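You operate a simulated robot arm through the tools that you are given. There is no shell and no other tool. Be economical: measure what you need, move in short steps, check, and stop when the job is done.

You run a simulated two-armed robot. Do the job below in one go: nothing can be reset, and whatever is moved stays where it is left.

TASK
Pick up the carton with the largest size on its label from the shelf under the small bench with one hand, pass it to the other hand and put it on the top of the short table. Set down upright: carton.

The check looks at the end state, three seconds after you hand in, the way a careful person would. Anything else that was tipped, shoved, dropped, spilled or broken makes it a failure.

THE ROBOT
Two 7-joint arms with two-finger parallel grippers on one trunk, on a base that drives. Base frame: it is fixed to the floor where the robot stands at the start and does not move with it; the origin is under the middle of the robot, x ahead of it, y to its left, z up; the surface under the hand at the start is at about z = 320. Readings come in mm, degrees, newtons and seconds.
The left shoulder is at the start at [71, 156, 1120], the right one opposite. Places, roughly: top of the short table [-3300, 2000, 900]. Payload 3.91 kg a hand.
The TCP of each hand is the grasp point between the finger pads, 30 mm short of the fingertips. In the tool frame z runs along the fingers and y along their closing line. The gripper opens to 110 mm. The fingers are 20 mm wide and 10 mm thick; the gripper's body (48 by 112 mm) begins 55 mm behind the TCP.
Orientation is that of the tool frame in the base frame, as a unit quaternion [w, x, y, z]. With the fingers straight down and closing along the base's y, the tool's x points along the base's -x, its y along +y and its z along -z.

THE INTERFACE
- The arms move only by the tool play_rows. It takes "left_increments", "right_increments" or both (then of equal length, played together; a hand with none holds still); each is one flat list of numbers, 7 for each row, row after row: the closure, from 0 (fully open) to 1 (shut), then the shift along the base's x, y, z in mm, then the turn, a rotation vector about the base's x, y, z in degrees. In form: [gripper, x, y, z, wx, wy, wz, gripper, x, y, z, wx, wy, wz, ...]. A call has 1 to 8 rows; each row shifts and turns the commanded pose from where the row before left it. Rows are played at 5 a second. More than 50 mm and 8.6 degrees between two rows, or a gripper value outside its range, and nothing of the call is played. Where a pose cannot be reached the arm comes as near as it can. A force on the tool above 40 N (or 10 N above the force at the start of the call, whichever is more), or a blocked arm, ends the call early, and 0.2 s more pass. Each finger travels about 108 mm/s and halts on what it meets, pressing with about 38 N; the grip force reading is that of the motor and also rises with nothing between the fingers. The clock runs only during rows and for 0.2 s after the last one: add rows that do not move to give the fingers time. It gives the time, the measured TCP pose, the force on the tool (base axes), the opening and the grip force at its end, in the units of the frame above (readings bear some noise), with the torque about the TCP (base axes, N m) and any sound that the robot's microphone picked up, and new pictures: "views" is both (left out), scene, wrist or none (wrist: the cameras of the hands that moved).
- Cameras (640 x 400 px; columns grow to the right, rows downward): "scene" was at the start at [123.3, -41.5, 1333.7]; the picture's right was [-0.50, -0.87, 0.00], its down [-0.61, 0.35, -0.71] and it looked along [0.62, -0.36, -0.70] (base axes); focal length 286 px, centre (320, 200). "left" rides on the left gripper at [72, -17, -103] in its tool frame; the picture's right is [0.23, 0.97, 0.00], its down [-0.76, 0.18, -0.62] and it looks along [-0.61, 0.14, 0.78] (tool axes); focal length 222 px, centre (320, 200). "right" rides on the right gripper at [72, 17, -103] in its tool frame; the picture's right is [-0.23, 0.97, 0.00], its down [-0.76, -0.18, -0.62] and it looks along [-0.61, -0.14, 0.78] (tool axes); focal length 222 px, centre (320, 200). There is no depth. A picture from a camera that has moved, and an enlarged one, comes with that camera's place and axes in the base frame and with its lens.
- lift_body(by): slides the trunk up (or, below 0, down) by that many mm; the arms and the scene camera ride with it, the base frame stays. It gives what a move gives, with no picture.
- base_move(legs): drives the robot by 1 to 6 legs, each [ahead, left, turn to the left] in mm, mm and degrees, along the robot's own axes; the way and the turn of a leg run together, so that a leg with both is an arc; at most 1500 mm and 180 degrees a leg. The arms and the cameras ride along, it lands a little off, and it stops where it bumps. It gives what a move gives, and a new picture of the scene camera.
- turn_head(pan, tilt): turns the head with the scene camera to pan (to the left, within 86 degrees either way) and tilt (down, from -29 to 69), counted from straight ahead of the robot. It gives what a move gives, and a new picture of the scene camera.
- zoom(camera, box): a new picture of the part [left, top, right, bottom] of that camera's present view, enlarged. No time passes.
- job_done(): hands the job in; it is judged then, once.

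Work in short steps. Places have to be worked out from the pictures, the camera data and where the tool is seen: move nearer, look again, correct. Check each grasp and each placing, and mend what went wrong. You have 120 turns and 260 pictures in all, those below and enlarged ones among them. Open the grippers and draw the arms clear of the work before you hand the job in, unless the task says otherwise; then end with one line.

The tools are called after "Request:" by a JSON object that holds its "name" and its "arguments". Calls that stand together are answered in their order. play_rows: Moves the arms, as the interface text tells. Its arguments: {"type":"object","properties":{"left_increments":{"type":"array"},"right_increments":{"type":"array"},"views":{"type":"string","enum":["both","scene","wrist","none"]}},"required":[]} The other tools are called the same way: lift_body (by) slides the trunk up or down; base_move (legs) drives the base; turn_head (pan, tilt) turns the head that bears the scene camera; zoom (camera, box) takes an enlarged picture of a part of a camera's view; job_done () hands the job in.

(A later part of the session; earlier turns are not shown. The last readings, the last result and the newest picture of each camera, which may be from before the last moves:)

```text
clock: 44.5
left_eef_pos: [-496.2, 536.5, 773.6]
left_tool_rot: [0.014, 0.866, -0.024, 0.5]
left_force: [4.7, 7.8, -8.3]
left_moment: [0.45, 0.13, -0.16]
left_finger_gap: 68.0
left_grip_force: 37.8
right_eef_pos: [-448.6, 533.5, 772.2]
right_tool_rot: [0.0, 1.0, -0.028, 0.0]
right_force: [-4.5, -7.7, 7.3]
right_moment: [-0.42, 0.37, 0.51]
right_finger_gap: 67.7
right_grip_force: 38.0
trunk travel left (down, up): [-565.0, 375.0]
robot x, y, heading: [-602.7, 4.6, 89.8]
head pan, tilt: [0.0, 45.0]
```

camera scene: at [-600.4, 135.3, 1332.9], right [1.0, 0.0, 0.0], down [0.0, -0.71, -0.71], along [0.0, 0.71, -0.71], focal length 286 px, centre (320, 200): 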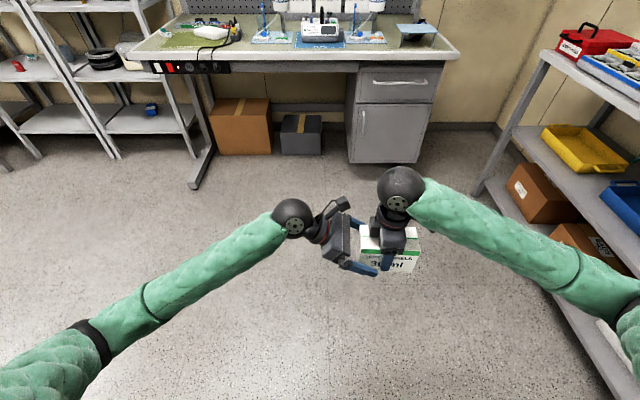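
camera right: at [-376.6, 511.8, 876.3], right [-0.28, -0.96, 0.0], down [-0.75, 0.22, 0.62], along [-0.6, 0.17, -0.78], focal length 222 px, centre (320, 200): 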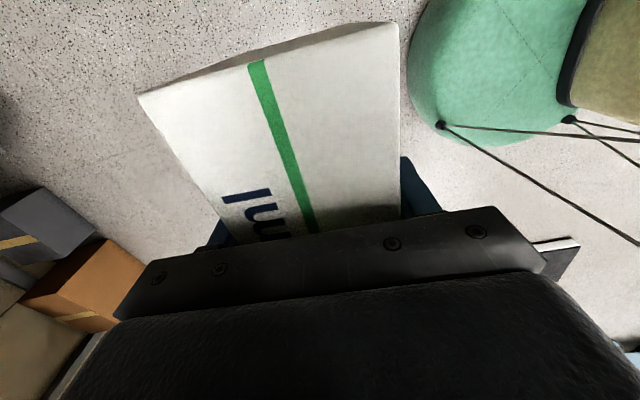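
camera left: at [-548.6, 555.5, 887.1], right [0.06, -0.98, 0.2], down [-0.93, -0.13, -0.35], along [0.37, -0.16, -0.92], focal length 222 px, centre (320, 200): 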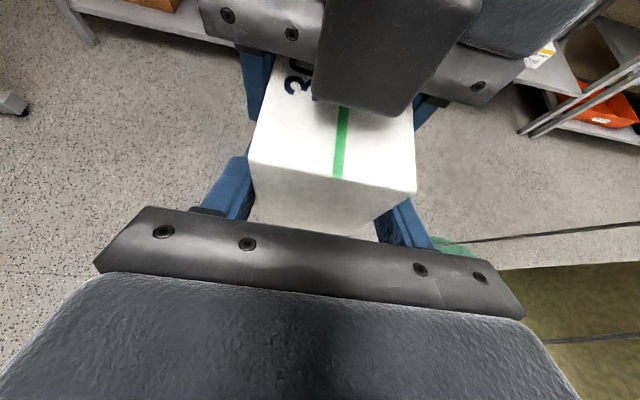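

Internal force has dropped to about 8 N. Now I open the right hand while the left stays closed.

Request:
{"name": "play_rows", "arguments": {"left_increments": [1, 0, 0.8, 0, 0, 0, 0, 1, 0, 0, 0, 0, 0, 0, 1, 0, 0, 0, 0, 0, 0, 1, 0, 0, 0, 0, 0, 0, 1, 0, 0, 0, 0, 0, 0], "right_increments": [1, 0, 0, 0, 0, 0, 0, 0.3, 0, 0, 0, 0, 0, 0, 0.1, 0, 0, 0, 0, 0, 0, 0, 0, 0, 0, 0, 0, 0, 0, 0, 0, 0, 0, 0, 0], "views": "both"}}

```text
clock: 45.6
left_eef_pos: [-496.4, 537.3, 774.4]
left_tool_rot: [0.014, 0.866, -0.025, 0.5]
left_force: [-0.5, 0.0, -1.0]
left_moment: [0.0, 0.11, 0.04]
left_finger_gap: 67.8
left_grip_force: 37.5
right_eef_pos: [-448.1, 532.5, 773.6]
right_tool_rot: [0.0, 1.0, -0.027, 0.0]
right_force: [-0.7, -0.2, -0.1]
right_moment: [-0.02, 0.0, 0.0]
right_finger_gap: 109.9
right_grip_force: 0.0
trunk travel left (down, up): [-565.0, 375.0]
robot x, y, heading: [-602.4, 2.2, 90.0]
head pan, tilt: [0.0, 45.0]
camera scene: at [-600.2, 135.4, 1332.9], right [1.0, 0.0, 0.0], down [0.0, -0.71, -0.71], along [0.0, 0.71, -0.71], focal length 286 px, centre (320, 200)
camera right: at [-376.5, 511.7, 876.2], right [-0.28, -0.96, 0.0], down [-0.75, 0.22, 0.62], along [-0.6, 0.17, -0.78], focal length 222 px, centre (320, 200)
camera left: at [-548.1, 557.7, 888.3], right [0.06, -0.98, 0.2], down [-0.93, -0.13, -0.35], along [0.37, -0.16, -0.92], focal length 222 px, centre (320, 200)
```

scene: 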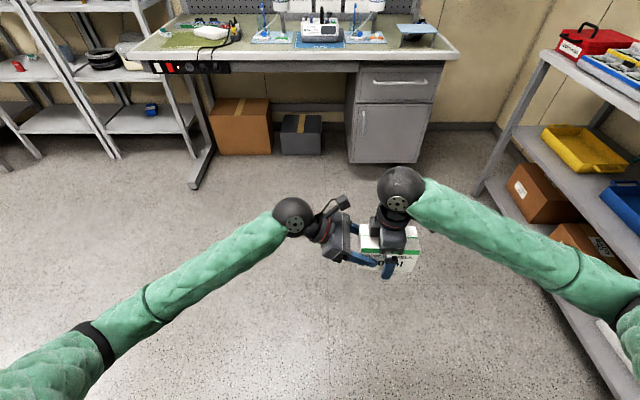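
right: 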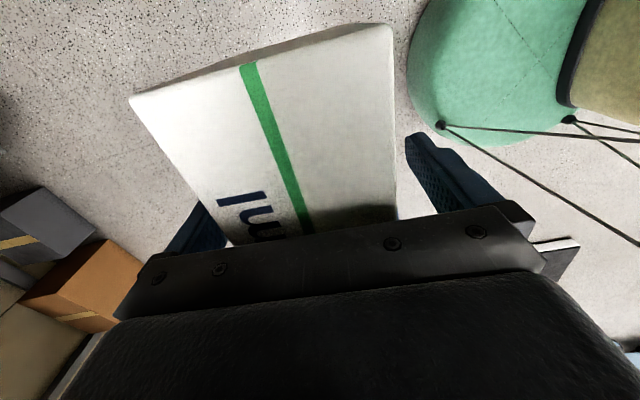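
left: 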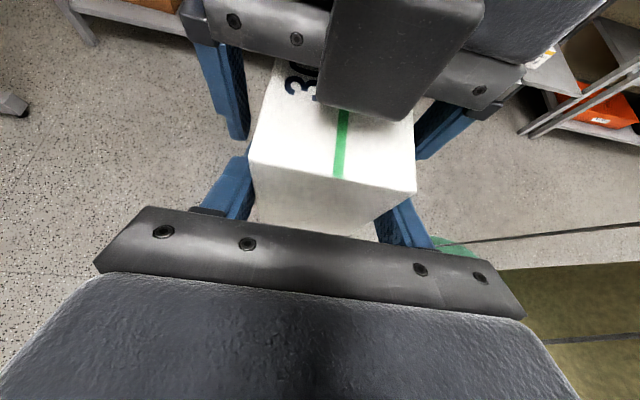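

The left hand holds it alone and the carton is level. I raise the right hand straight up and then move it off to the right.

Request:
{"name": "play_rows", "arguments": {"right_increments": [0, 0, 0, 20, 0, 0, 0, 0, 0, 0, 30, 0, 0, 0, 0, 0, 0, 35, 0, 0, 0, 0, 5, 0, 35, 0, 0, 0, 0, 40, 0, 0, 0, 0, 0, 0, 45, 0, 0, 0, 0, 0, 0, 45, 0, 0, 0, 0, 0, 0, 45, 0, 0, 0, 0, 0], "views": "both"}}

```text
clock: 47.5
left_eef_pos: [-496.7, 536.4, 775.0]
left_tool_rot: [0.013, 0.866, -0.023, 0.5]
left_force: [-0.2, -0.3, -0.3]
left_moment: [-0.01, 0.15, -0.02]
left_finger_gap: 67.8
left_grip_force: 37.6
right_eef_pos: [-264.7, 530.7, 889.3]
right_tool_rot: [0.0, 1.0, -0.026, 0.001]
right_force: [-1.1, -0.5, -0.1]
right_moment: [0.0, 0.03, -0.01]
right_finger_gap: 110.2
right_grip_force: 0.1
trunk travel left (down, up): [-565.0, 375.0]
robot x, y, heading: [-601.4, 3.6, 89.8]
head pan, tilt: [0.0, 45.0]
camera scene: at [-600.0, 134.5, 1333.0], right [1.0, 0.0, 0.0], down [0.0, -0.71, -0.71], along [0.0, 0.71, -0.71], focal length 286 px, centre (320, 200)
camera right: at [-191.7, 509.3, 993.0], right [-0.28, -0.96, 0.0], down [-0.75, 0.22, 0.62], along [-0.6, 0.17, -0.78], focal length 222 px, centre (320, 200)
```

scene: 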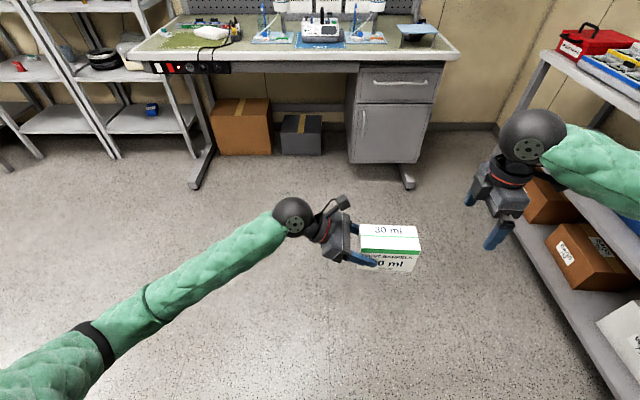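
right: 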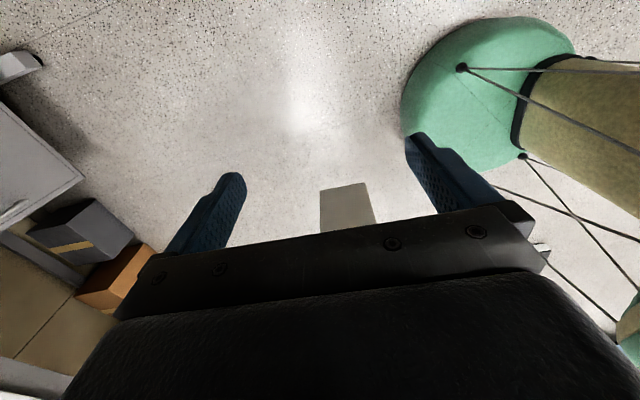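

The handover succeeded. I raise the trunk by 280 mm so the carton clears the table height, then turn towards the short table and look.

Request:
{"name": "lift_body", "arguments": {"by": 280}}

Request:
{"name": "base_move", "arguments": {"legs": [[0, 0, 25], [0, 0, 27]]}}

Request:
{"name": "turn_head", "arguments": {"pan": 0, "tilt": 20}}

```text
clock: 50.3
left_eef_pos: [-496.0, 537.4, 1053.4]
left_tool_rot: [0.013, 0.866, -0.024, 0.499]
left_force: [0.5, 0.2, -2.6]
left_moment: [0.0, 0.16, 0.01]
left_finger_gap: 67.5
left_grip_force: 38.2
right_eef_pos: [-263.5, 532.7, 1169.1]
right_tool_rot: [0.0, 1.0, -0.027, 0.0]
right_force: [0.2, -0.2, -0.2]
right_moment: [0.01, 0.04, 0.01]
right_finger_gap: 110.0
right_grip_force: 0.1
trunk travel left (down, up): [-845.0, 95.0]
robot x, y, heading: [-601.2, 0.2, 89.8]
head pan, tilt: [0.0, 45.0]
```

```text
clock: 53.4
left_eef_pos: [-971.1, 404.1, 1054.8]
left_tool_rot: [-0.214, 0.783, 0.37, 0.452]
left_force: [0.3, 0.8, -2.8]
left_moment: [-0.11, 0.06, -0.03]
left_finger_gap: 67.9
left_grip_force: 38.1
right_eef_pos: [-828.7, 590.0, 1169.4]
right_tool_rot: [0.0, 0.904, 0.428, 0.0]
right_force: [-0.1, -0.2, -0.4]
right_moment: [0.02, -0.04, -0.01]
right_finger_gap: 110.2
right_grip_force: 0.0
trunk travel left (down, up): [-845.0, 95.0]
robot x, y, heading: [-601.0, 2.5, 143.5]
head pan, tilt: [0.0, 45.0]
camera scene: at [-707.0, 81.6, 1612.9], right [0.59, 0.81, 0.0], down [0.57, -0.42, -0.71], along [-0.57, 0.42, -0.71], focal length 286 px, centre (320, 200)
```

scene: 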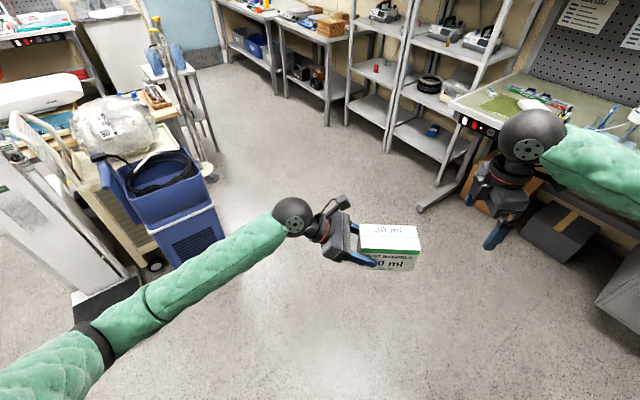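

```text
clock: 54.3
left_eef_pos: [-970.3, 404.8, 1053.8]
left_tool_rot: [-0.215, 0.783, 0.371, 0.451]
left_force: [-0.9, 0.1, -2.4]
left_moment: [-0.11, 0.11, -0.01]
left_finger_gap: 68.0
left_grip_force: 38.0
right_eef_pos: [-827.8, 588.4, 1169.1]
right_tool_rot: [0.0, 0.904, 0.428, -0.001]
right_force: [-0.2, 0.1, 0.6]
right_moment: [0.02, 0.02, -0.02]
right_finger_gap: 110.1
right_grip_force: 0.1
trunk travel left (down, up): [-845.0, 95.0]
robot x, y, heading: [-602.3, 4.2, 143.9]
head pan, tilt: [0.0, 20.0]
camera scene: at [-716.3, 88.8, 1651.5], right [0.59, 0.81, 0.0], down [0.28, -0.2, -0.94], along [-0.76, 0.56, -0.34], focal length 286 px, centre (320, 200)
```

scene: 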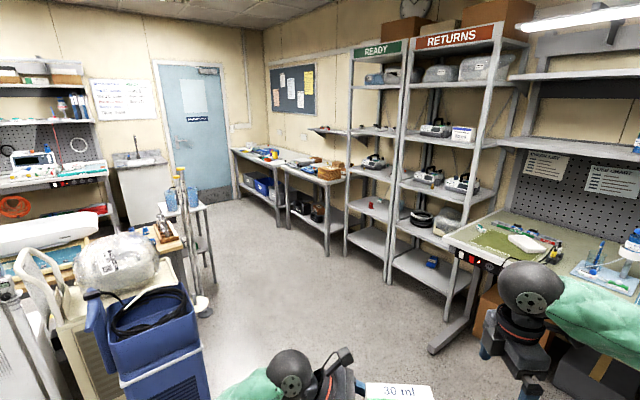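

Request:
{"name": "zoom", "arguments": {"camera": "scene", "box": [216, 130, 376, 230]}}

```text
4.00 times, centred on (296, 180) of scene
camera zoom: at [-716.3, 88.8, 1651.5], right [0.59, 0.81, 0.0], down [0.28, -0.2, -0.94], along [-0.76, 0.56, -0.34], focal length 1143 px, centre (416, 280)
```

zoom: 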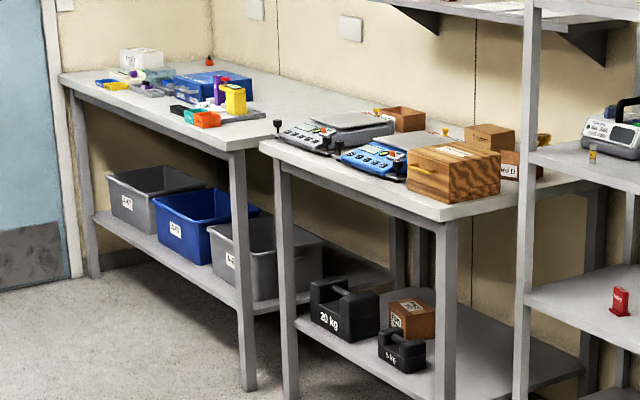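

The short table is the nearer one in the far corner: front edge at y ≈ 1640, x from about -3540 to -2750, with scales and wooden boxes on it. I drive about 1000 mm along the free corridor and look again.

Request:
{"name": "base_move", "arguments": {"legs": [[500, 0, 0], [500, 0, 0]]}}

```text
clock: 59.6
left_eef_pos: [-1768.8, 967.3, 1054.5]
left_tool_rot: [-0.219, 0.778, 0.379, 0.45]
left_force: [0.1, -0.3, -2.7]
left_moment: [-0.1, 0.07, 0.01]
left_finger_gap: 67.6
left_grip_force: 38.4
right_eef_pos: [-1630.1, 1152.7, 1168.1]
right_tool_rot: [0.0, 0.899, 0.437, 0.0]
right_force: [-0.4, -0.2, 0.2]
right_moment: [0.01, 0.02, 0.03]
right_finger_gap: 110.0
right_grip_force: 0.1
trunk travel left (down, up): [-845.0, 95.0]
robot x, y, heading: [-1391.6, 574.0, 145.2]
head pan, tilt: [0.0, 20.0]
camera scene: at [-1508.8, 656.0, 1651.6], right [0.58, 0.82, 0.0], down [0.28, -0.2, -0.94], along [-0.77, 0.54, -0.34], focal length 286 px, centre (320, 200)
```

scene: 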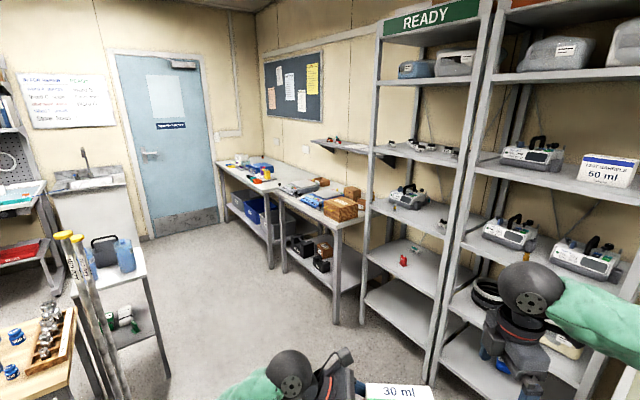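

The way ahead is free; a trolley stands on the left near [-3000, 600]. I drive 700 mm further, then look around with the head tilted down.

Request:
{"name": "base_move", "arguments": {"legs": [[350, 0, 5], [350, 0, 5]]}}

Request:
{"name": "turn_head", "arguments": {"pan": 20, "tilt": 35}}

```text
clock: 63.8
left_eef_pos: [-2439.8, 1243.7, 1054.1]
left_tool_rot: [-0.258, 0.742, 0.447, 0.428]
left_force: [0.1, -0.8, -3.0]
left_moment: [-0.16, 0.04, -0.01]
left_finger_gap: 67.9
left_grip_force: 37.6
right_eef_pos: [-2336.9, 1452.8, 1167.9]
right_tool_rot: [0.001, 0.856, 0.516, 0.0]
right_force: [0.0, 1.3, 0.1]
right_moment: [0.02, -0.02, 0.0]
right_finger_gap: 110.0
right_grip_force: 0.1
trunk travel left (down, up): [-845.0, 95.0]
robot x, y, heading: [-1999.3, 919.3, 155.4]
head pan, tilt: [0.0, 20.0]
camera scene: at [-2129.2, 983.4, 1651.6], right [0.42, 0.91, 0.0], down [0.31, -0.14, -0.94], along [-0.85, 0.4, -0.34], focal length 286 px, centre (320, 200)
```

scene: 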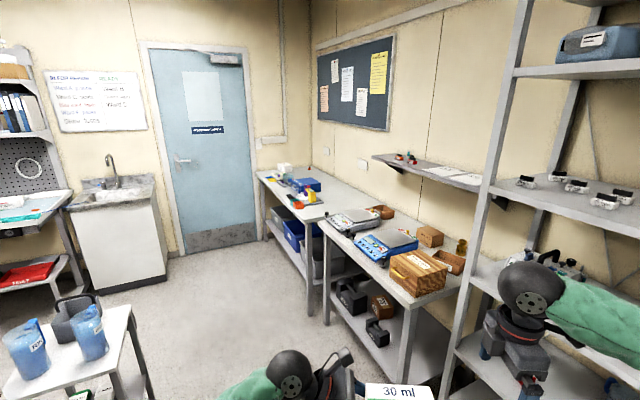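

```text
clock: 64.6
left_eef_pos: [-2441.7, 1242.8, 1054.5]
left_tool_rot: [-0.258, 0.742, 0.446, 0.428]
left_force: [0.4, -0.1, -3.6]
left_moment: [-0.13, 0.05, 0.03]
left_finger_gap: 67.8
left_grip_force: 37.8
right_eef_pos: [-2337.1, 1451.2, 1168.8]
right_tool_rot: [0.0, 0.857, 0.515, 0.0]
right_force: [0.4, 0.0, 0.6]
right_moment: [0.0, 0.02, -0.01]
right_finger_gap: 110.0
right_grip_force: 0.2
trunk travel left (down, up): [-845.0, 95.0]
robot x, y, heading: [-1997.5, 923.8, 154.9]
head pan, tilt: [20.0, 35.0]
camera scene: at [-2131.9, 951.6, 1627.8], right [0.09, 1.0, 0.0], down [0.57, -0.05, -0.82], along [-0.82, 0.07, -0.57], focal length 286 px, centre (320, 200)
```

scene: 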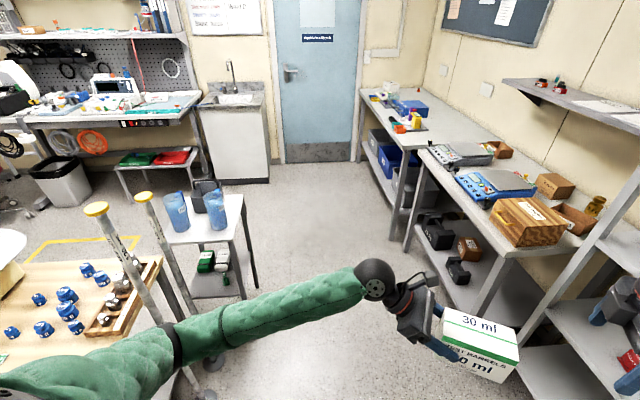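

I zoom in on the table top to find a free spot.

Request:
{"name": "zoom", "arguments": {"camera": "scene", "box": [400, 120, 640, 270]}}

```text
2.67 times, centred on (520, 195) of scene
camera zoom: at [-2131.9, 951.6, 1627.8], right [0.09, 1.0, 0.0], down [0.57, -0.05, -0.82], along [-0.82, 0.07, -0.57], focal length 762 px, centre (-213, 213)
```

zoom: 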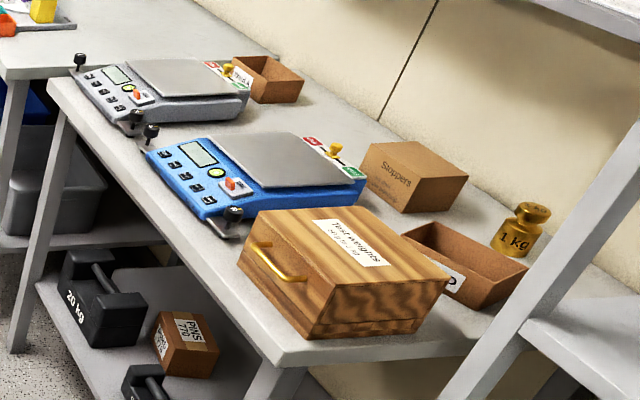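

There is a roughly 118 mm gap between the grey and the blue scales, at x ≈ -3350 and near the front edge at y ≈ 1665, where the carton fits with its long side along y. I turn to face the table, heading 90°, and strafe left.

Request:
{"name": "base_move", "arguments": {"legs": [[0, 0, -32], [0, 0, -33], [0, 400, 0], [0, 400, 0]]}}

Request:
{"name": "turn_head", "arguments": {"pan": 25, "tilt": 40}}

```text
clock: 72.3
left_eef_pos: [-2676.3, 1464.3, 1054.7]
left_tool_rot: [0.017, 0.865, -0.031, 0.5]
left_force: [0.5, 0.2, -2.6]
left_moment: [0.01, 0.12, -0.02]
left_finger_gap: 67.8
left_grip_force: 37.9
right_eef_pos: [-2444.2, 1452.4, 1169.1]
right_tool_rot: [0.0, 0.999, -0.036, 0.001]
right_force: [0.0, -0.4, -0.3]
right_moment: [0.02, 0.0, 0.01]
right_finger_gap: 109.9
right_grip_force: 0.0
trunk travel left (down, up): [-845.0, 95.0]
robot x, y, heading: [-2792.0, 934.1, 88.8]
head pan, tilt: [20.0, 35.0]
camera scene: at [-2817.4, 1065.1, 1627.7], right [0.95, 0.32, 0.0], down [0.19, -0.54, -0.82], along [-0.27, 0.77, -0.57], focal length 286 px, centre (320, 200)
```

scene: 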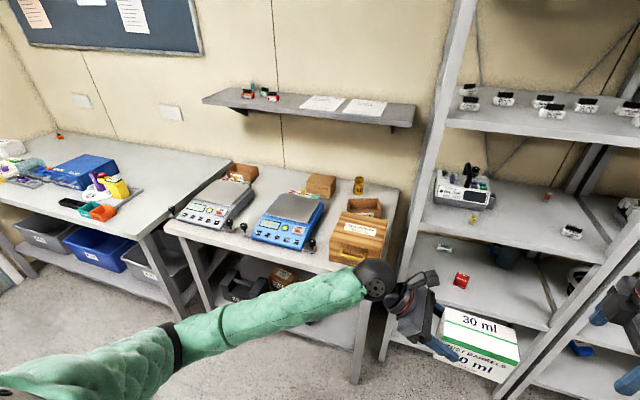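

```text
clock: 73.0
left_eef_pos: [-2677.0, 1463.9, 1054.6]
left_tool_rot: [0.017, 0.865, -0.03, 0.501]
left_force: [-0.4, 0.4, -3.7]
left_moment: [0.01, 0.11, 0.03]
left_finger_gap: 67.8
left_grip_force: 38.2
right_eef_pos: [-2445.7, 1452.5, 1169.1]
right_tool_rot: [0.0, 0.999, -0.036, 0.0]
right_force: [0.2, 0.7, -0.2]
right_moment: [0.04, -0.01, 0.02]
right_finger_gap: 110.0
right_grip_force: 0.0
trunk travel left (down, up): [-845.0, 95.0]
robot x, y, heading: [-2791.4, 931.4, 89.1]
head pan, tilt: [25.0, 40.0]
camera scene: at [-2824.1, 1059.4, 1620.2], right [0.91, 0.41, 0.0], down [0.26, -0.59, -0.77], along [-0.31, 0.7, -0.64], focal length 286 px, centre (320, 200)
```

scene: 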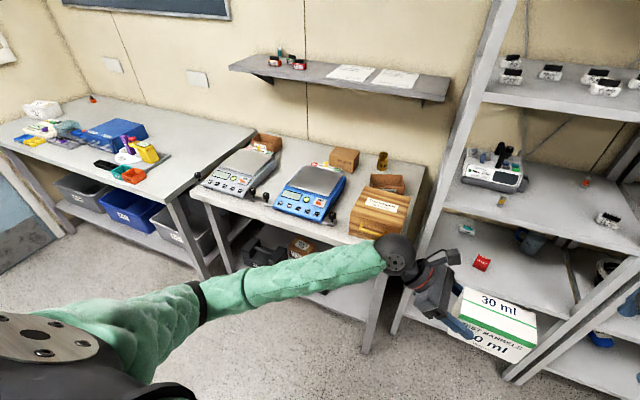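

I zoom in to measure the gap between the scales again.

Request:
{"name": "zoom", "arguments": {"camera": "scene", "box": [180, 120, 436, 280]}}

```text
2.50 times, centred on (308, 200) of scene
camera zoom: at [-2824.1, 1059.4, 1620.2], right [0.91, 0.41, 0.0], down [0.26, -0.59, -0.77], along [-0.31, 0.7, -0.64], focal length 715 px, centre (350, 200)
```

zoom: 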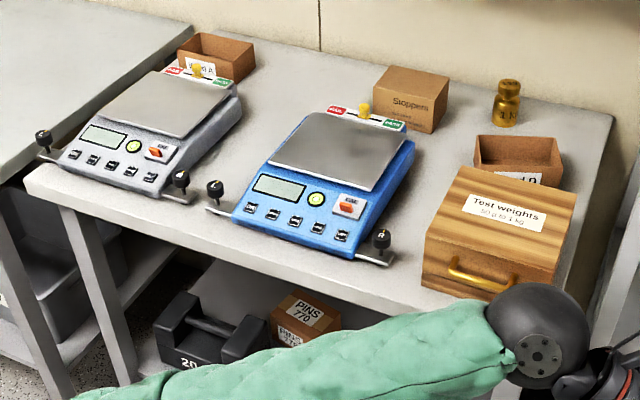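

The levelling bars almost close the front of the gap, so the carton must go behind them at about [-3370, 1900+]. A steeper wrist is needed there, so I will let the right hand hold the carton briefly from above and regrasp with the left at about 50°. First I strafe to stand in front of the gap.

Request:
{"name": "base_move", "arguments": {"legs": [[0, 230, 0], [40, 230, 0.5]]}}

Request:
{"name": "turn_head", "arguments": {"pan": 0, "tilt": 45}}

```text
clock: 76.0
left_eef_pos: [-3137.4, 1508.9, 1053.3]
left_tool_rot: [0.014, 0.865, -0.026, 0.5]
left_force: [0.3, -1.0, -2.9]
left_moment: [0.01, 0.12, 0.05]
left_finger_gap: 67.9
left_grip_force: 37.6
right_eef_pos: [-2904.6, 1503.1, 1168.1]
right_tool_rot: [0.0, 1.0, -0.028, 0.0]
right_force: [0.0, -0.2, -0.1]
right_moment: [0.0, -0.05, -0.01]
right_finger_gap: 109.9
right_grip_force: 0.0
trunk travel left (down, up): [-845.0, 95.0]
robot x, y, heading: [-3244.9, 972.1, 89.6]
head pan, tilt: [25.0, 40.0]
camera scene: at [-3278.9, 1103.5, 1620.1], right [0.91, 0.42, 0.0], down [0.27, -0.58, -0.77], along [-0.32, 0.7, -0.64], focal length 286 px, centre (320, 200)
```

scene: 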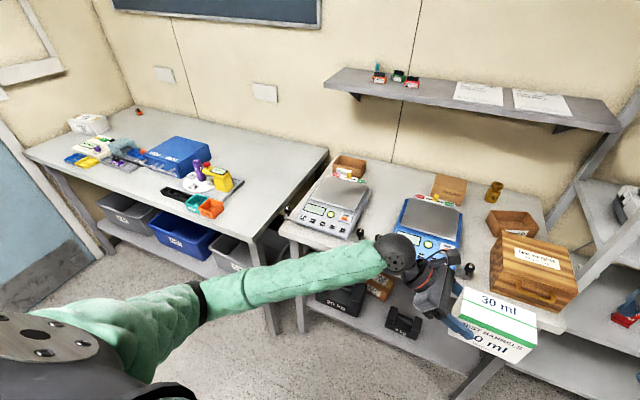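

```text
clock: 76.9
left_eef_pos: [-3137.3, 1508.4, 1053.3]
left_tool_rot: [0.014, 0.865, -0.025, 0.5]
left_force: [0.0, 0.9, -2.8]
left_moment: [-0.01, 0.14, -0.01]
left_finger_gap: 67.9
left_grip_force: 38.4
right_eef_pos: [-2905.5, 1500.9, 1168.6]
right_tool_rot: [-0.001, 1.0, -0.029, -0.001]
right_force: [0.8, -0.1, -0.6]
right_moment: [0.05, 0.03, 0.0]
right_finger_gap: 110.2
right_grip_force: 0.0
trunk travel left (down, up): [-845.0, 95.0]
robot x, y, heading: [-3246.3, 977.6, 89.6]
head pan, tilt: [0.0, 45.0]
camera scene: at [-3241.8, 1107.3, 1612.9], right [1.0, 0.0, 0.0], down [0.0, -0.71, -0.71], along [0.0, 0.71, -0.71], focal length 286 px, centre (320, 200)
```

scene: 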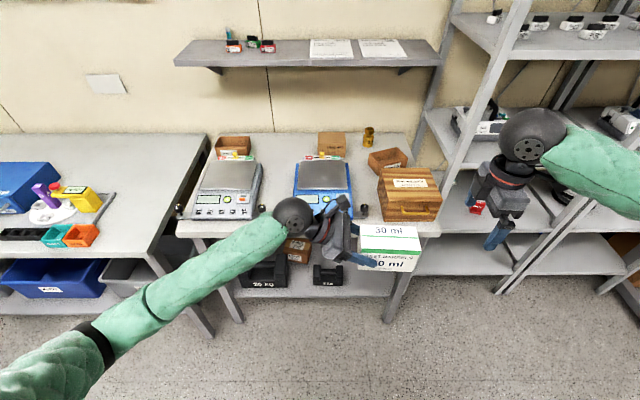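

Good view. I bring the right hand above the right-hand part of the carton and then down around it.

Request:
{"name": "play_rows", "arguments": {"right_increments": [0, -37, 1, 0, 0, 0, 0, 0, -37, 1, 0, 0, 0, 0, 0, -37, 1, 0, 0, 0, 0, 0, -35, 0, 0, 0, 0, 0, 0, 0, 0, -20, 0, 0, 0], "views": "both"}}

```text
clock: 78.1
left_eef_pos: [-3136.1, 1508.5, 1053.3]
left_tool_rot: [0.015, 0.866, -0.026, 0.5]
left_force: [0.0, -0.3, -3.9]
left_moment: [-0.01, 0.15, 0.0]
left_finger_gap: 67.8
left_grip_force: 37.8
right_eef_pos: [-3047.4, 1505.5, 1150.2]
right_tool_rot: [-0.001, 1.0, -0.029, 0.0]
right_force: [0.2, -0.3, -0.7]
right_moment: [0.01, 0.02, 0.0]
right_finger_gap: 110.1
right_grip_force: 0.1
trunk travel left (down, up): [-845.0, 95.0]
robot x, y, heading: [-3242.8, 976.1, 89.6]
head pan, tilt: [0.0, 45.0]
camera scene: at [-3240.7, 1106.5, 1613.0], right [1.0, 0.0, 0.0], down [0.0, -0.71, -0.71], along [0.0, 0.71, -0.71], focal length 286 px, centre (320, 200)
camera right: at [-2977.0, 1483.1, 1253.4], right [-0.28, -0.96, 0.0], down [-0.75, 0.22, 0.62], along [-0.6, 0.18, -0.78], focal length 222 px, centre (320, 200)
```

scene: 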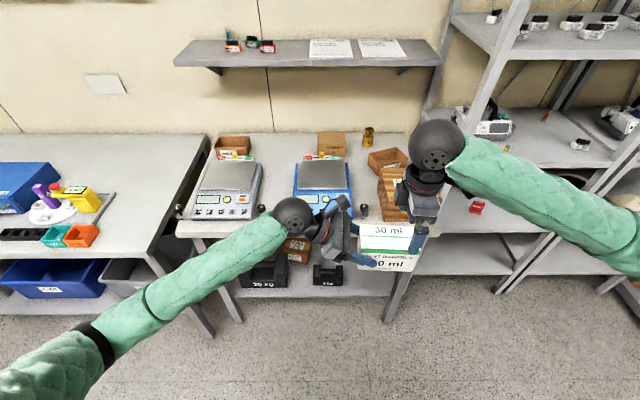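
right: 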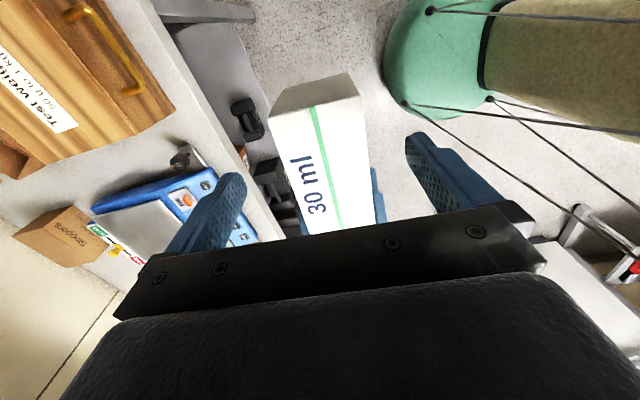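

Alignment is right: the carton's end is measured at x ≈ -3020. I lower the right hand to grip height.

Request:
{"name": "play_rows", "arguments": {"right_increments": [0, -2, -1, -25, 0, 0, 0, 0, -1, 0, -30, 0, 0, 0, 0, 0, 0, -25, 0, 0, 0, 0, 0, 0, -15, 0, 0, 0, 0, 0, 0, 0, 0, 0, 0], "views": "wrist"}}

```text
clock: 79.3
left_eef_pos: [-3137.6, 1508.3, 1053.9]
left_tool_rot: [0.015, 0.866, -0.026, 0.5]
left_force: [0.1, 0.0, -2.3]
left_moment: [0.01, 0.14, 0.02]
left_finger_gap: 67.8
left_grip_force: 38.2
right_eef_pos: [-3053.2, 1504.4, 1052.9]
right_tool_rot: [-0.001, 1.0, -0.028, 0.0]
right_force: [0.1, -0.1, 0.5]
right_moment: [0.0, 0.01, 0.0]
right_finger_gap: 109.9
right_grip_force: 0.1
trunk travel left (down, up): [-845.0, 95.0]
robot x, y, heading: [-3248.1, 974.1, 89.8]
head pan, tilt: [0.0, 45.0]
camera right: at [-2981.5, 1482.0, 1157.8], right [-0.28, -0.96, 0.0], down [-0.75, 0.22, 0.62], along [-0.6, 0.18, -0.78], focal length 222 px, centre (320, 200)
```

right: 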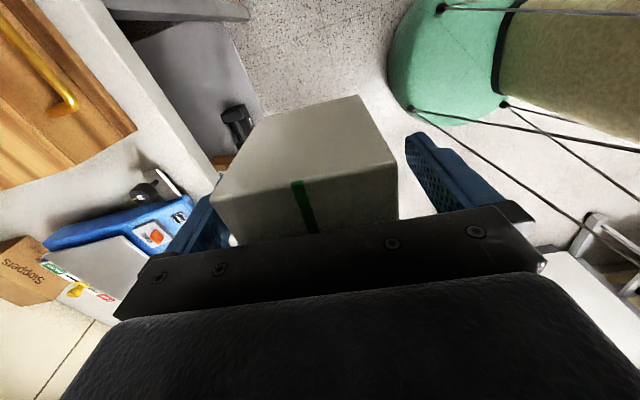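

The picture matches the earlier centred grasp. I close the right hand while the left holds still.

Request:
{"name": "play_rows", "arguments": {"right_increments": [0.3, 0, 0, 0, 0, 0, 0, 0.6, 0, 0, 0, 0, 0, 0, 1, 0, 0, 0, 0, 0, 0, 1, 0, 0, 0, 0, 0, 0, 1, 0, 0, 0, 0, 0, 0], "views": "none"}}

```text
clock: 80.5
left_eef_pos: [-3137.4, 1508.5, 1053.4]
left_tool_rot: [0.014, 0.866, -0.025, 0.5]
left_force: [-2.4, -7.4, 0.2]
left_moment: [-0.33, 0.06, -0.4]
left_finger_gap: 67.7
left_grip_force: 38.5
right_eef_pos: [-3052.9, 1503.1, 1054.1]
right_tool_rot: [-0.001, 1.0, -0.028, 0.0]
right_force: [2.8, 6.7, -0.3]
right_moment: [0.32, -0.16, -0.13]
right_finger_gap: 67.8
right_grip_force: 37.7
trunk travel left (down, up): [-845.0, 95.0]
robot x, y, heading: [-3247.3, 973.5, 89.8]
head pan, tilt: [0.0, 45.0]
```

Both hands hold the carton with low internal force. I open the left hand.

Request:
{"name": "play_rows", "arguments": {"left_increments": [0.5, 0, 0, 0, 0, 0, 0, 0.2, 0, 0, 0, 0, 0, 0, 0, 0, 0, 0, 0, 0, 0, 0, 0, 0, 0, 0, 0, 0], "right_increments": [1, 0, 0, 0, 0, 0, 0, 1, 0, 0, 0, 0, 0, 0, 1, 0, 0, 0, 0, 0, 0, 1, 0, 0, 0, 0, 0, 0], "views": "both"}}

```text
clock: 81.5
left_eef_pos: [-3137.3, 1508.7, 1053.5]
left_tool_rot: [0.014, 0.865, -0.026, 0.5]
left_force: [0.3, -0.9, -0.7]
left_moment: [0.03, 0.0, -0.03]
left_finger_gap: 110.1
left_grip_force: 0.0
right_eef_pos: [-3053.4, 1503.5, 1054.4]
right_tool_rot: [0.0, 1.0, -0.028, 0.0]
right_force: [-0.3, 0.3, 0.2]
right_moment: [-0.01, -0.13, 0.01]
right_finger_gap: 68.1
right_grip_force: 38.0
trunk travel left (down, up): [-845.0, 95.0]
robot x, y, heading: [-3243.5, 974.2, 89.8]
head pan, tilt: [0.0, 45.0]
camera scene: at [-3242.5, 1107.5, 1612.9], right [1.0, 0.0, 0.0], down [0.0, -0.71, -0.71], along [0.0, 0.71, -0.71], focal length 286 px, centre (320, 200)
camera right: at [-2981.4, 1481.9, 1157.8], right [-0.28, -0.96, 0.0], down [-0.75, 0.22, 0.62], along [-0.6, 0.18, -0.78], focal length 222 px, centre (320, 200)
camera left: at [-3188.9, 1529.5, 1168.2], right [0.06, -0.98, 0.2], down [-0.93, -0.12, -0.35], along [0.37, -0.16, -0.92], focal length 222 px, centre (320, 200)
```

scene: 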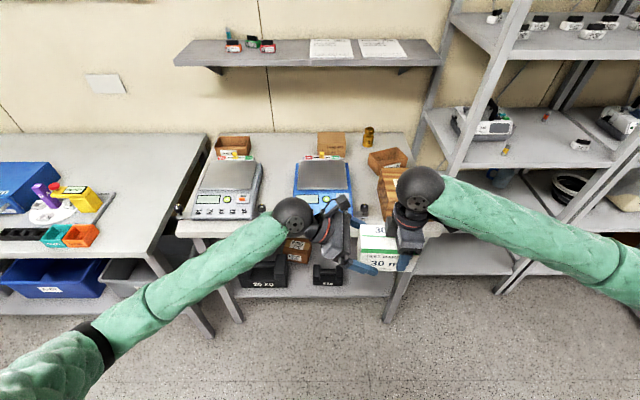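
right: 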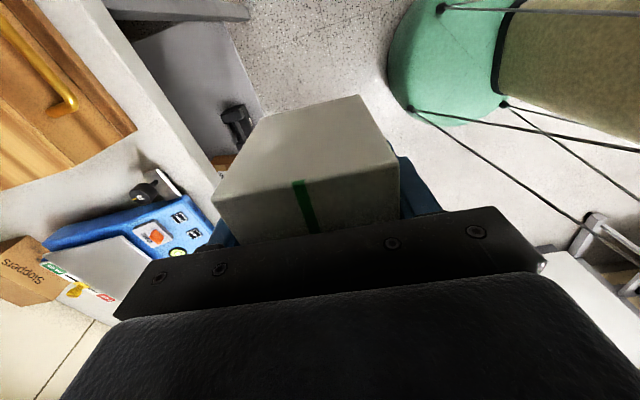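
left: 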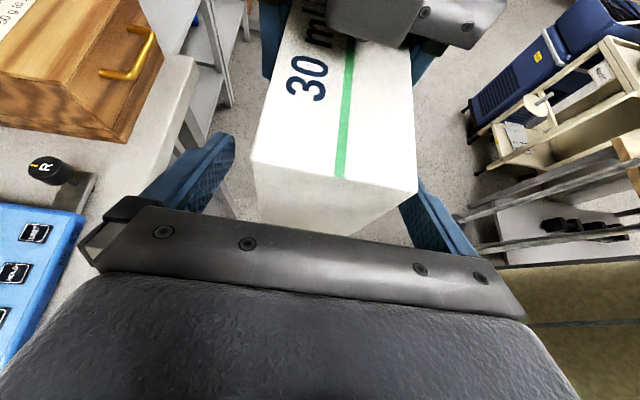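

The right hand holds the carton alone. I back the left hand off, steepen it by 20°, and go to a new pre-grasp above the left half.

Request:
{"name": "play_rows", "arguments": {"left_increments": [0, -17, 1, 10, 0, 0, 0, 0, -22, 1, 13, 0, 0, 0, 0, -24, 1, 14, 0, 0, 0, 0, -24, 2, 14, 0, 0, 0, 0, 16, -1, 11, 0.35, 6.7, 0, 0, 16, -1, 11, 0.35, 6.7, 0, 0, 17, -2, 12, 0.35, 6.6, 0, 0, 0, 0, 0, 0, 0, 0], "views": "both"}}

```text
clock: 83.3
left_eef_pos: [-3175.0, 1510.0, 1138.6]
left_tool_rot: [0.011, 0.939, -0.027, 0.342]
left_force: [-0.4, -0.2, 0.2]
left_moment: [-0.03, 0.0, -0.02]
left_finger_gap: 110.3
left_grip_force: 0.1
right_eef_pos: [-3054.0, 1503.5, 1053.9]
right_tool_rot: [0.0, 1.0, -0.029, 0.0]
right_force: [1.2, 0.0, 0.0]
right_moment: [-0.02, -0.08, 0.01]
right_finger_gap: 68.1
right_grip_force: 38.3
trunk travel left (down, up): [-845.0, 95.0]
robot x, y, heading: [-3242.5, 979.6, 89.8]
head pan, tilt: [0.0, 45.0]
camera scene: at [-3243.2, 1107.3, 1612.9], right [1.0, 0.0, 0.0], down [0.0, -0.71, -0.71], along [0.0, 0.71, -0.71], focal length 286 px, centre (320, 200)
camera left: at [-3184.1, 1527.1, 1263.6], right [0.12, -0.98, 0.15], down [-0.99, -0.12, -0.01], along [0.03, -0.14, -0.99], focal length 222 px, centre (320, 200)
```

scene: 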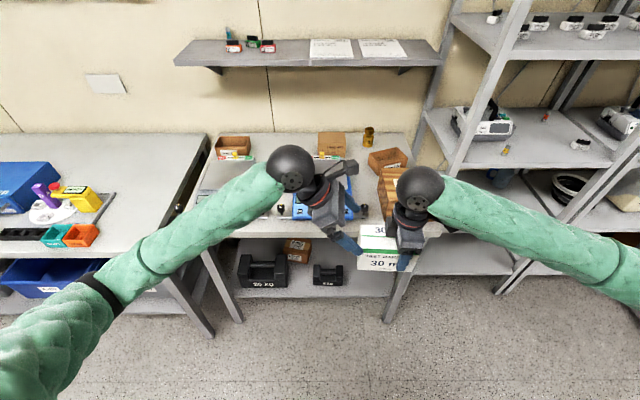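
left: 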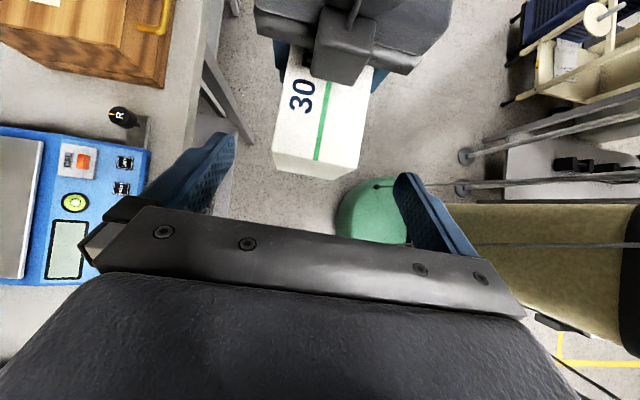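

The right gripper body bulges a little towards the left hand, so I will grip slightly further left (TCP 30 mm left of the carton's centre). I advance part of the way and check clearance.

Request:
{"name": "play_rows", "arguments": {"left_increments": [0, 12, 0, -18, 0, 0, 0, 0, 14, -1, -20, 0, 0, 0, 0, 14, -1, -20, 0, 0, 0, 0, 0, 0, 0, 0, 0, 0], "views": "both"}}

Request:
{"name": "zoom", "arguments": {"camera": "scene", "box": [260, 120, 460, 280]}}

```text
clock: 84.3
left_eef_pos: [-3135.4, 1508.8, 1080.2]
left_tool_rot: [0.01, 0.939, -0.026, 0.342]
left_force: [-0.7, -0.6, -0.4]
left_moment: [0.0, 0.06, 0.02]
left_finger_gap: 109.9
left_grip_force: 0.0
right_eef_pos: [-3054.1, 1503.9, 1053.7]
right_tool_rot: [0.001, 1.0, -0.029, 0.0]
right_force: [-0.2, -0.2, -0.2]
right_moment: [-0.04, -0.08, -0.03]
right_finger_gap: 67.9
right_grip_force: 38.3
trunk travel left (down, up): [-845.0, 95.0]
robot x, y, heading: [-3242.2, 974.6, 89.6]
head pan, tilt: [0.0, 45.0]
camera scene: at [-3242.8, 1107.6, 1612.9], right [1.0, 0.0, 0.0], down [0.0, -0.71, -0.71], along [0.0, 0.71, -0.71], focal length 286 px, centre (320, 200)
camera left: at [-3143.7, 1526.8, 1205.8], right [0.12, -0.98, 0.15], down [-0.99, -0.12, -0.01], along [0.03, -0.14, -0.99], focal length 222 px, centre (320, 200)
```

scene: 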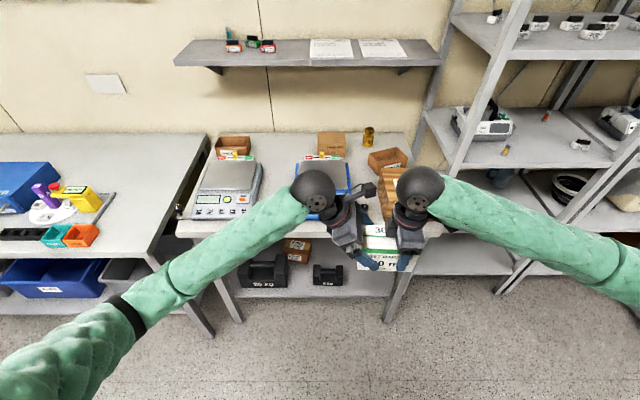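
left: 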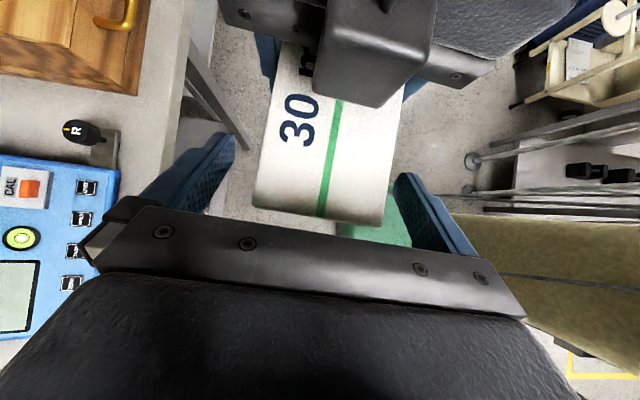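

```text
2.50 times, centred on (360, 200) of scene
camera zoom: at [-3242.8, 1107.6, 1612.9], right [1.0, 0.0, 0.0], down [0.0, -0.71, -0.71], along [0.0, 0.71, -0.71], focal length 715 px, centre (220, 200)
```

zoom: 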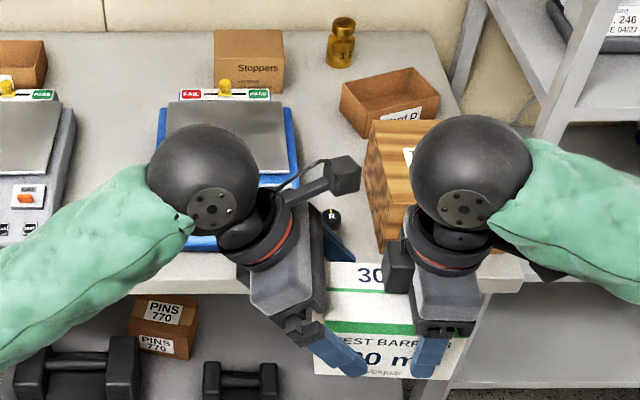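

Clearance to the right hand's side bump is about 20 mm. I make the last short advance, then close the left hand.

Request:
{"name": "play_rows", "arguments": {"left_increments": [0, 6, -0.5, -9, 0, 0, 0, 0, 6, -0.5, -9, 0, 0, 0, 0, 0, 0, 0, 0, 0, 0, 0.3, 0, 0, 0, 0, 0, 0, 0.6, 0, 0, 0, 0, 0, 0, 1, 0, 0, 0, 0, 0, 0, 1, 0, 0, 0, 0, 0, 0, 1, 0, 0, 0, 0, 0, 0], "views": "both"}}

```text
clock: 86.1
left_eef_pos: [-3123.7, 1507.6, 1063.0]
left_tool_rot: [0.01, 0.939, -0.026, 0.341]
left_force: [1.8, 16.2, -2.8]
left_moment: [0.09, 0.16, 0.35]
left_finger_gap: 67.9
left_grip_force: 38.2
right_eef_pos: [-3053.3, 1503.6, 1053.7]
right_tool_rot: [0.001, 1.0, -0.028, 0.0]
right_force: [-1.9, -16.6, 2.6]
right_moment: [0.07, 0.14, 0.89]
right_finger_gap: 67.8
right_grip_force: 37.6
trunk travel left (down, up): [-845.0, 95.0]
robot x, y, heading: [-3244.6, 978.1, 89.5]
head pan, tilt: [0.0, 45.0]
camera scene: at [-3242.4, 1107.5, 1612.9], right [1.0, 0.0, 0.0], down [0.0, -0.71, -0.71], along [0.0, 0.71, -0.71], focal length 286 px, centre (320, 200)
camera left: at [-3131.9, 1525.3, 1188.4], right [0.12, -0.98, 0.15], down [-0.99, -0.12, -0.01], along [0.03, -0.14, -0.99], focal length 222 px, centre (320, 200)
```

scene: 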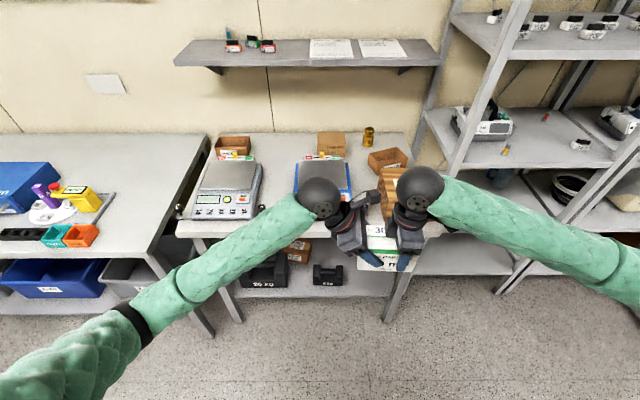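
left: 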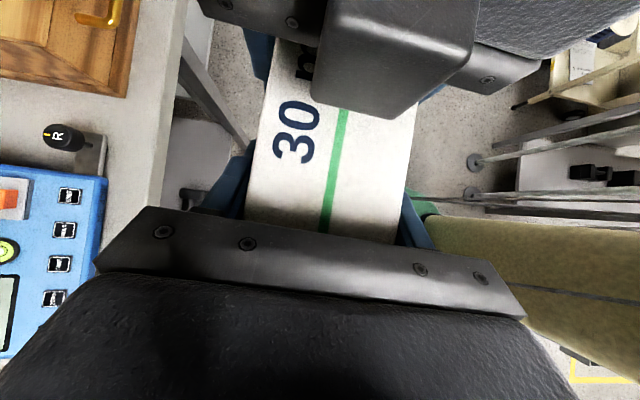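

Gripped; I relieve the y force with +1.7 mm on the left, then open the right.

Request:
{"name": "play_rows", "arguments": {"left_increments": [1, 0, 1.7, 0, 0, 0, 0, 1, 0, 0.5, 0, 0, 0, 0, 1, 0, 0, 0, 0, 0, 0, 1, 0, 0, 0, 0, 0, 0, 1, 0, 0, 0, 0, 0, 0, 1, 0, 0, 0, 0, 0, 0], "right_increments": [1, 0, 0, 0, 0, 0, 0, 1, 0, 0, 0, 0, 0, 0, 0.3, 0, 0, 0, 0, 0, 0, 0.1, 0, 0, 0, 0, 0, 0, 0, 0, 0, 0, 0, 0, 0, 0, 0, 0, 0, 0, 0, 0], "views": "wrist"}}

```text
clock: 87.5
left_eef_pos: [-3122.8, 1509.0, 1061.9]
left_tool_rot: [0.011, 0.939, -0.027, 0.342]
left_force: [0.5, 0.0, 0.6]
left_moment: [0.06, 0.1, 0.01]
left_finger_gap: 67.8
left_grip_force: 38.3
right_eef_pos: [-3053.0, 1502.8, 1054.0]
right_tool_rot: [0.0, 1.0, -0.028, 0.001]
right_force: [-0.4, 0.2, 0.1]
right_moment: [0.0, 0.01, 0.02]
right_finger_gap: 110.1
right_grip_force: 0.0
trunk travel left (down, up): [-845.0, 95.0]
robot x, y, heading: [-3245.9, 975.2, 89.4]
head pan, tilt: [0.0, 45.0]
camera right: at [-2981.4, 1482.0, 1157.8], right [-0.28, -0.96, 0.0], down [-0.75, 0.22, 0.62], along [-0.6, 0.18, -0.78], focal length 222 px, centre (320, 200)
camera left: at [-3132.4, 1527.4, 1187.6], right [0.12, -0.98, 0.15], down [-0.99, -0.12, -0.01], along [0.03, -0.14, -0.99], focal length 222 px, centre (320, 200)
```

right: 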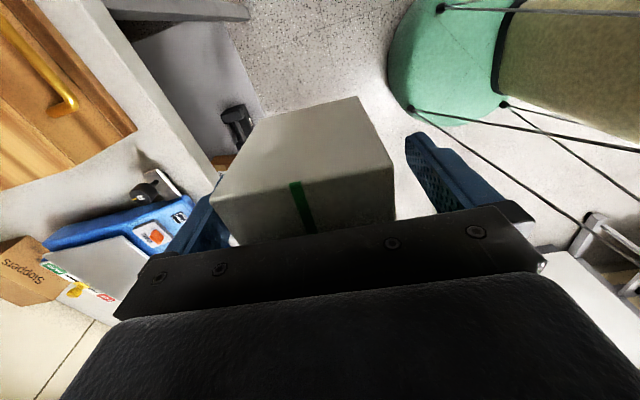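
left: 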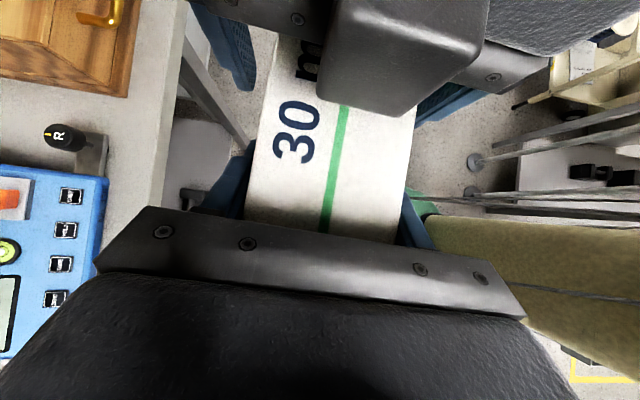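

The left holds alone. I withdraw the right hand, rightwards and up, well clear.

Request:
{"name": "play_rows", "arguments": {"right_increments": [0, 15, 0, 5, 0, 0, 0, 0, 20, 0, 20, 0, 0, 0, 0, 10, 0, 35, 0, 0, 0, 0, 5, 0, 40, 0, 0, 0, 0, 35, -5, 25, 0, 0, 0, 0, 45, -20, 0, 0, 0, 0, 0, 45, -20, 0, 0, 0, 0, 0, 40, -20, 0, 0, 0, 0], "views": "scene"}}

Request:
{"name": "zoom", "arguments": {"camera": "scene", "box": [170, 120, 426, 280]}}

```text
clock: 89.3
left_eef_pos: [-3122.9, 1506.6, 1063.1]
left_tool_rot: [0.009, 0.939, -0.027, 0.342]
left_force: [-0.2, -0.6, -0.6]
left_moment: [-0.03, 0.1, 0.0]
left_finger_gap: 67.6
left_grip_force: 37.9
right_eef_pos: [-2840.8, 1434.5, 1178.1]
right_tool_rot: [-0.001, 1.0, -0.028, -0.001]
right_force: [-0.4, -0.3, 0.5]
right_moment: [0.03, 0.02, 0.0]
right_finger_gap: 109.7
right_grip_force: 0.0
trunk travel left (down, up): [-845.0, 95.0]
robot x, y, heading: [-3246.0, 975.1, 89.7]
head pan, tilt: [0.0, 45.0]
camera scene: at [-3242.2, 1104.2, 1613.1], right [1.0, 0.0, 0.0], down [0.0, -0.71, -0.71], along [0.0, 0.71, -0.71], focal length 286 px, centre (320, 200)
```

scene: 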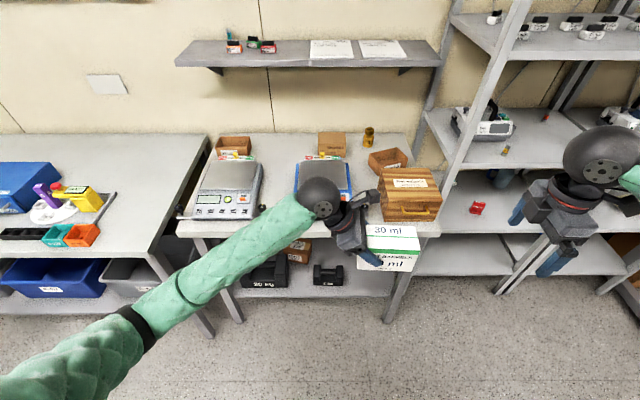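

```text
2.50 times, centred on (298, 200) of scene
camera zoom: at [-3242.2, 1104.2, 1613.1], right [1.0, 0.0, 0.0], down [0.0, -0.71, -0.71], along [0.0, 0.71, -0.71], focal length 715 px, centre (375, 200)
```

zoom: 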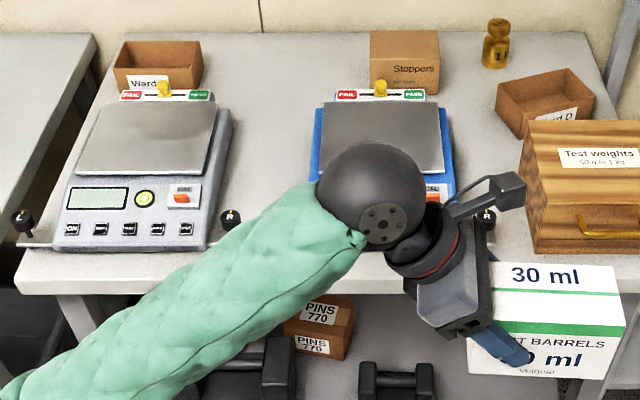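

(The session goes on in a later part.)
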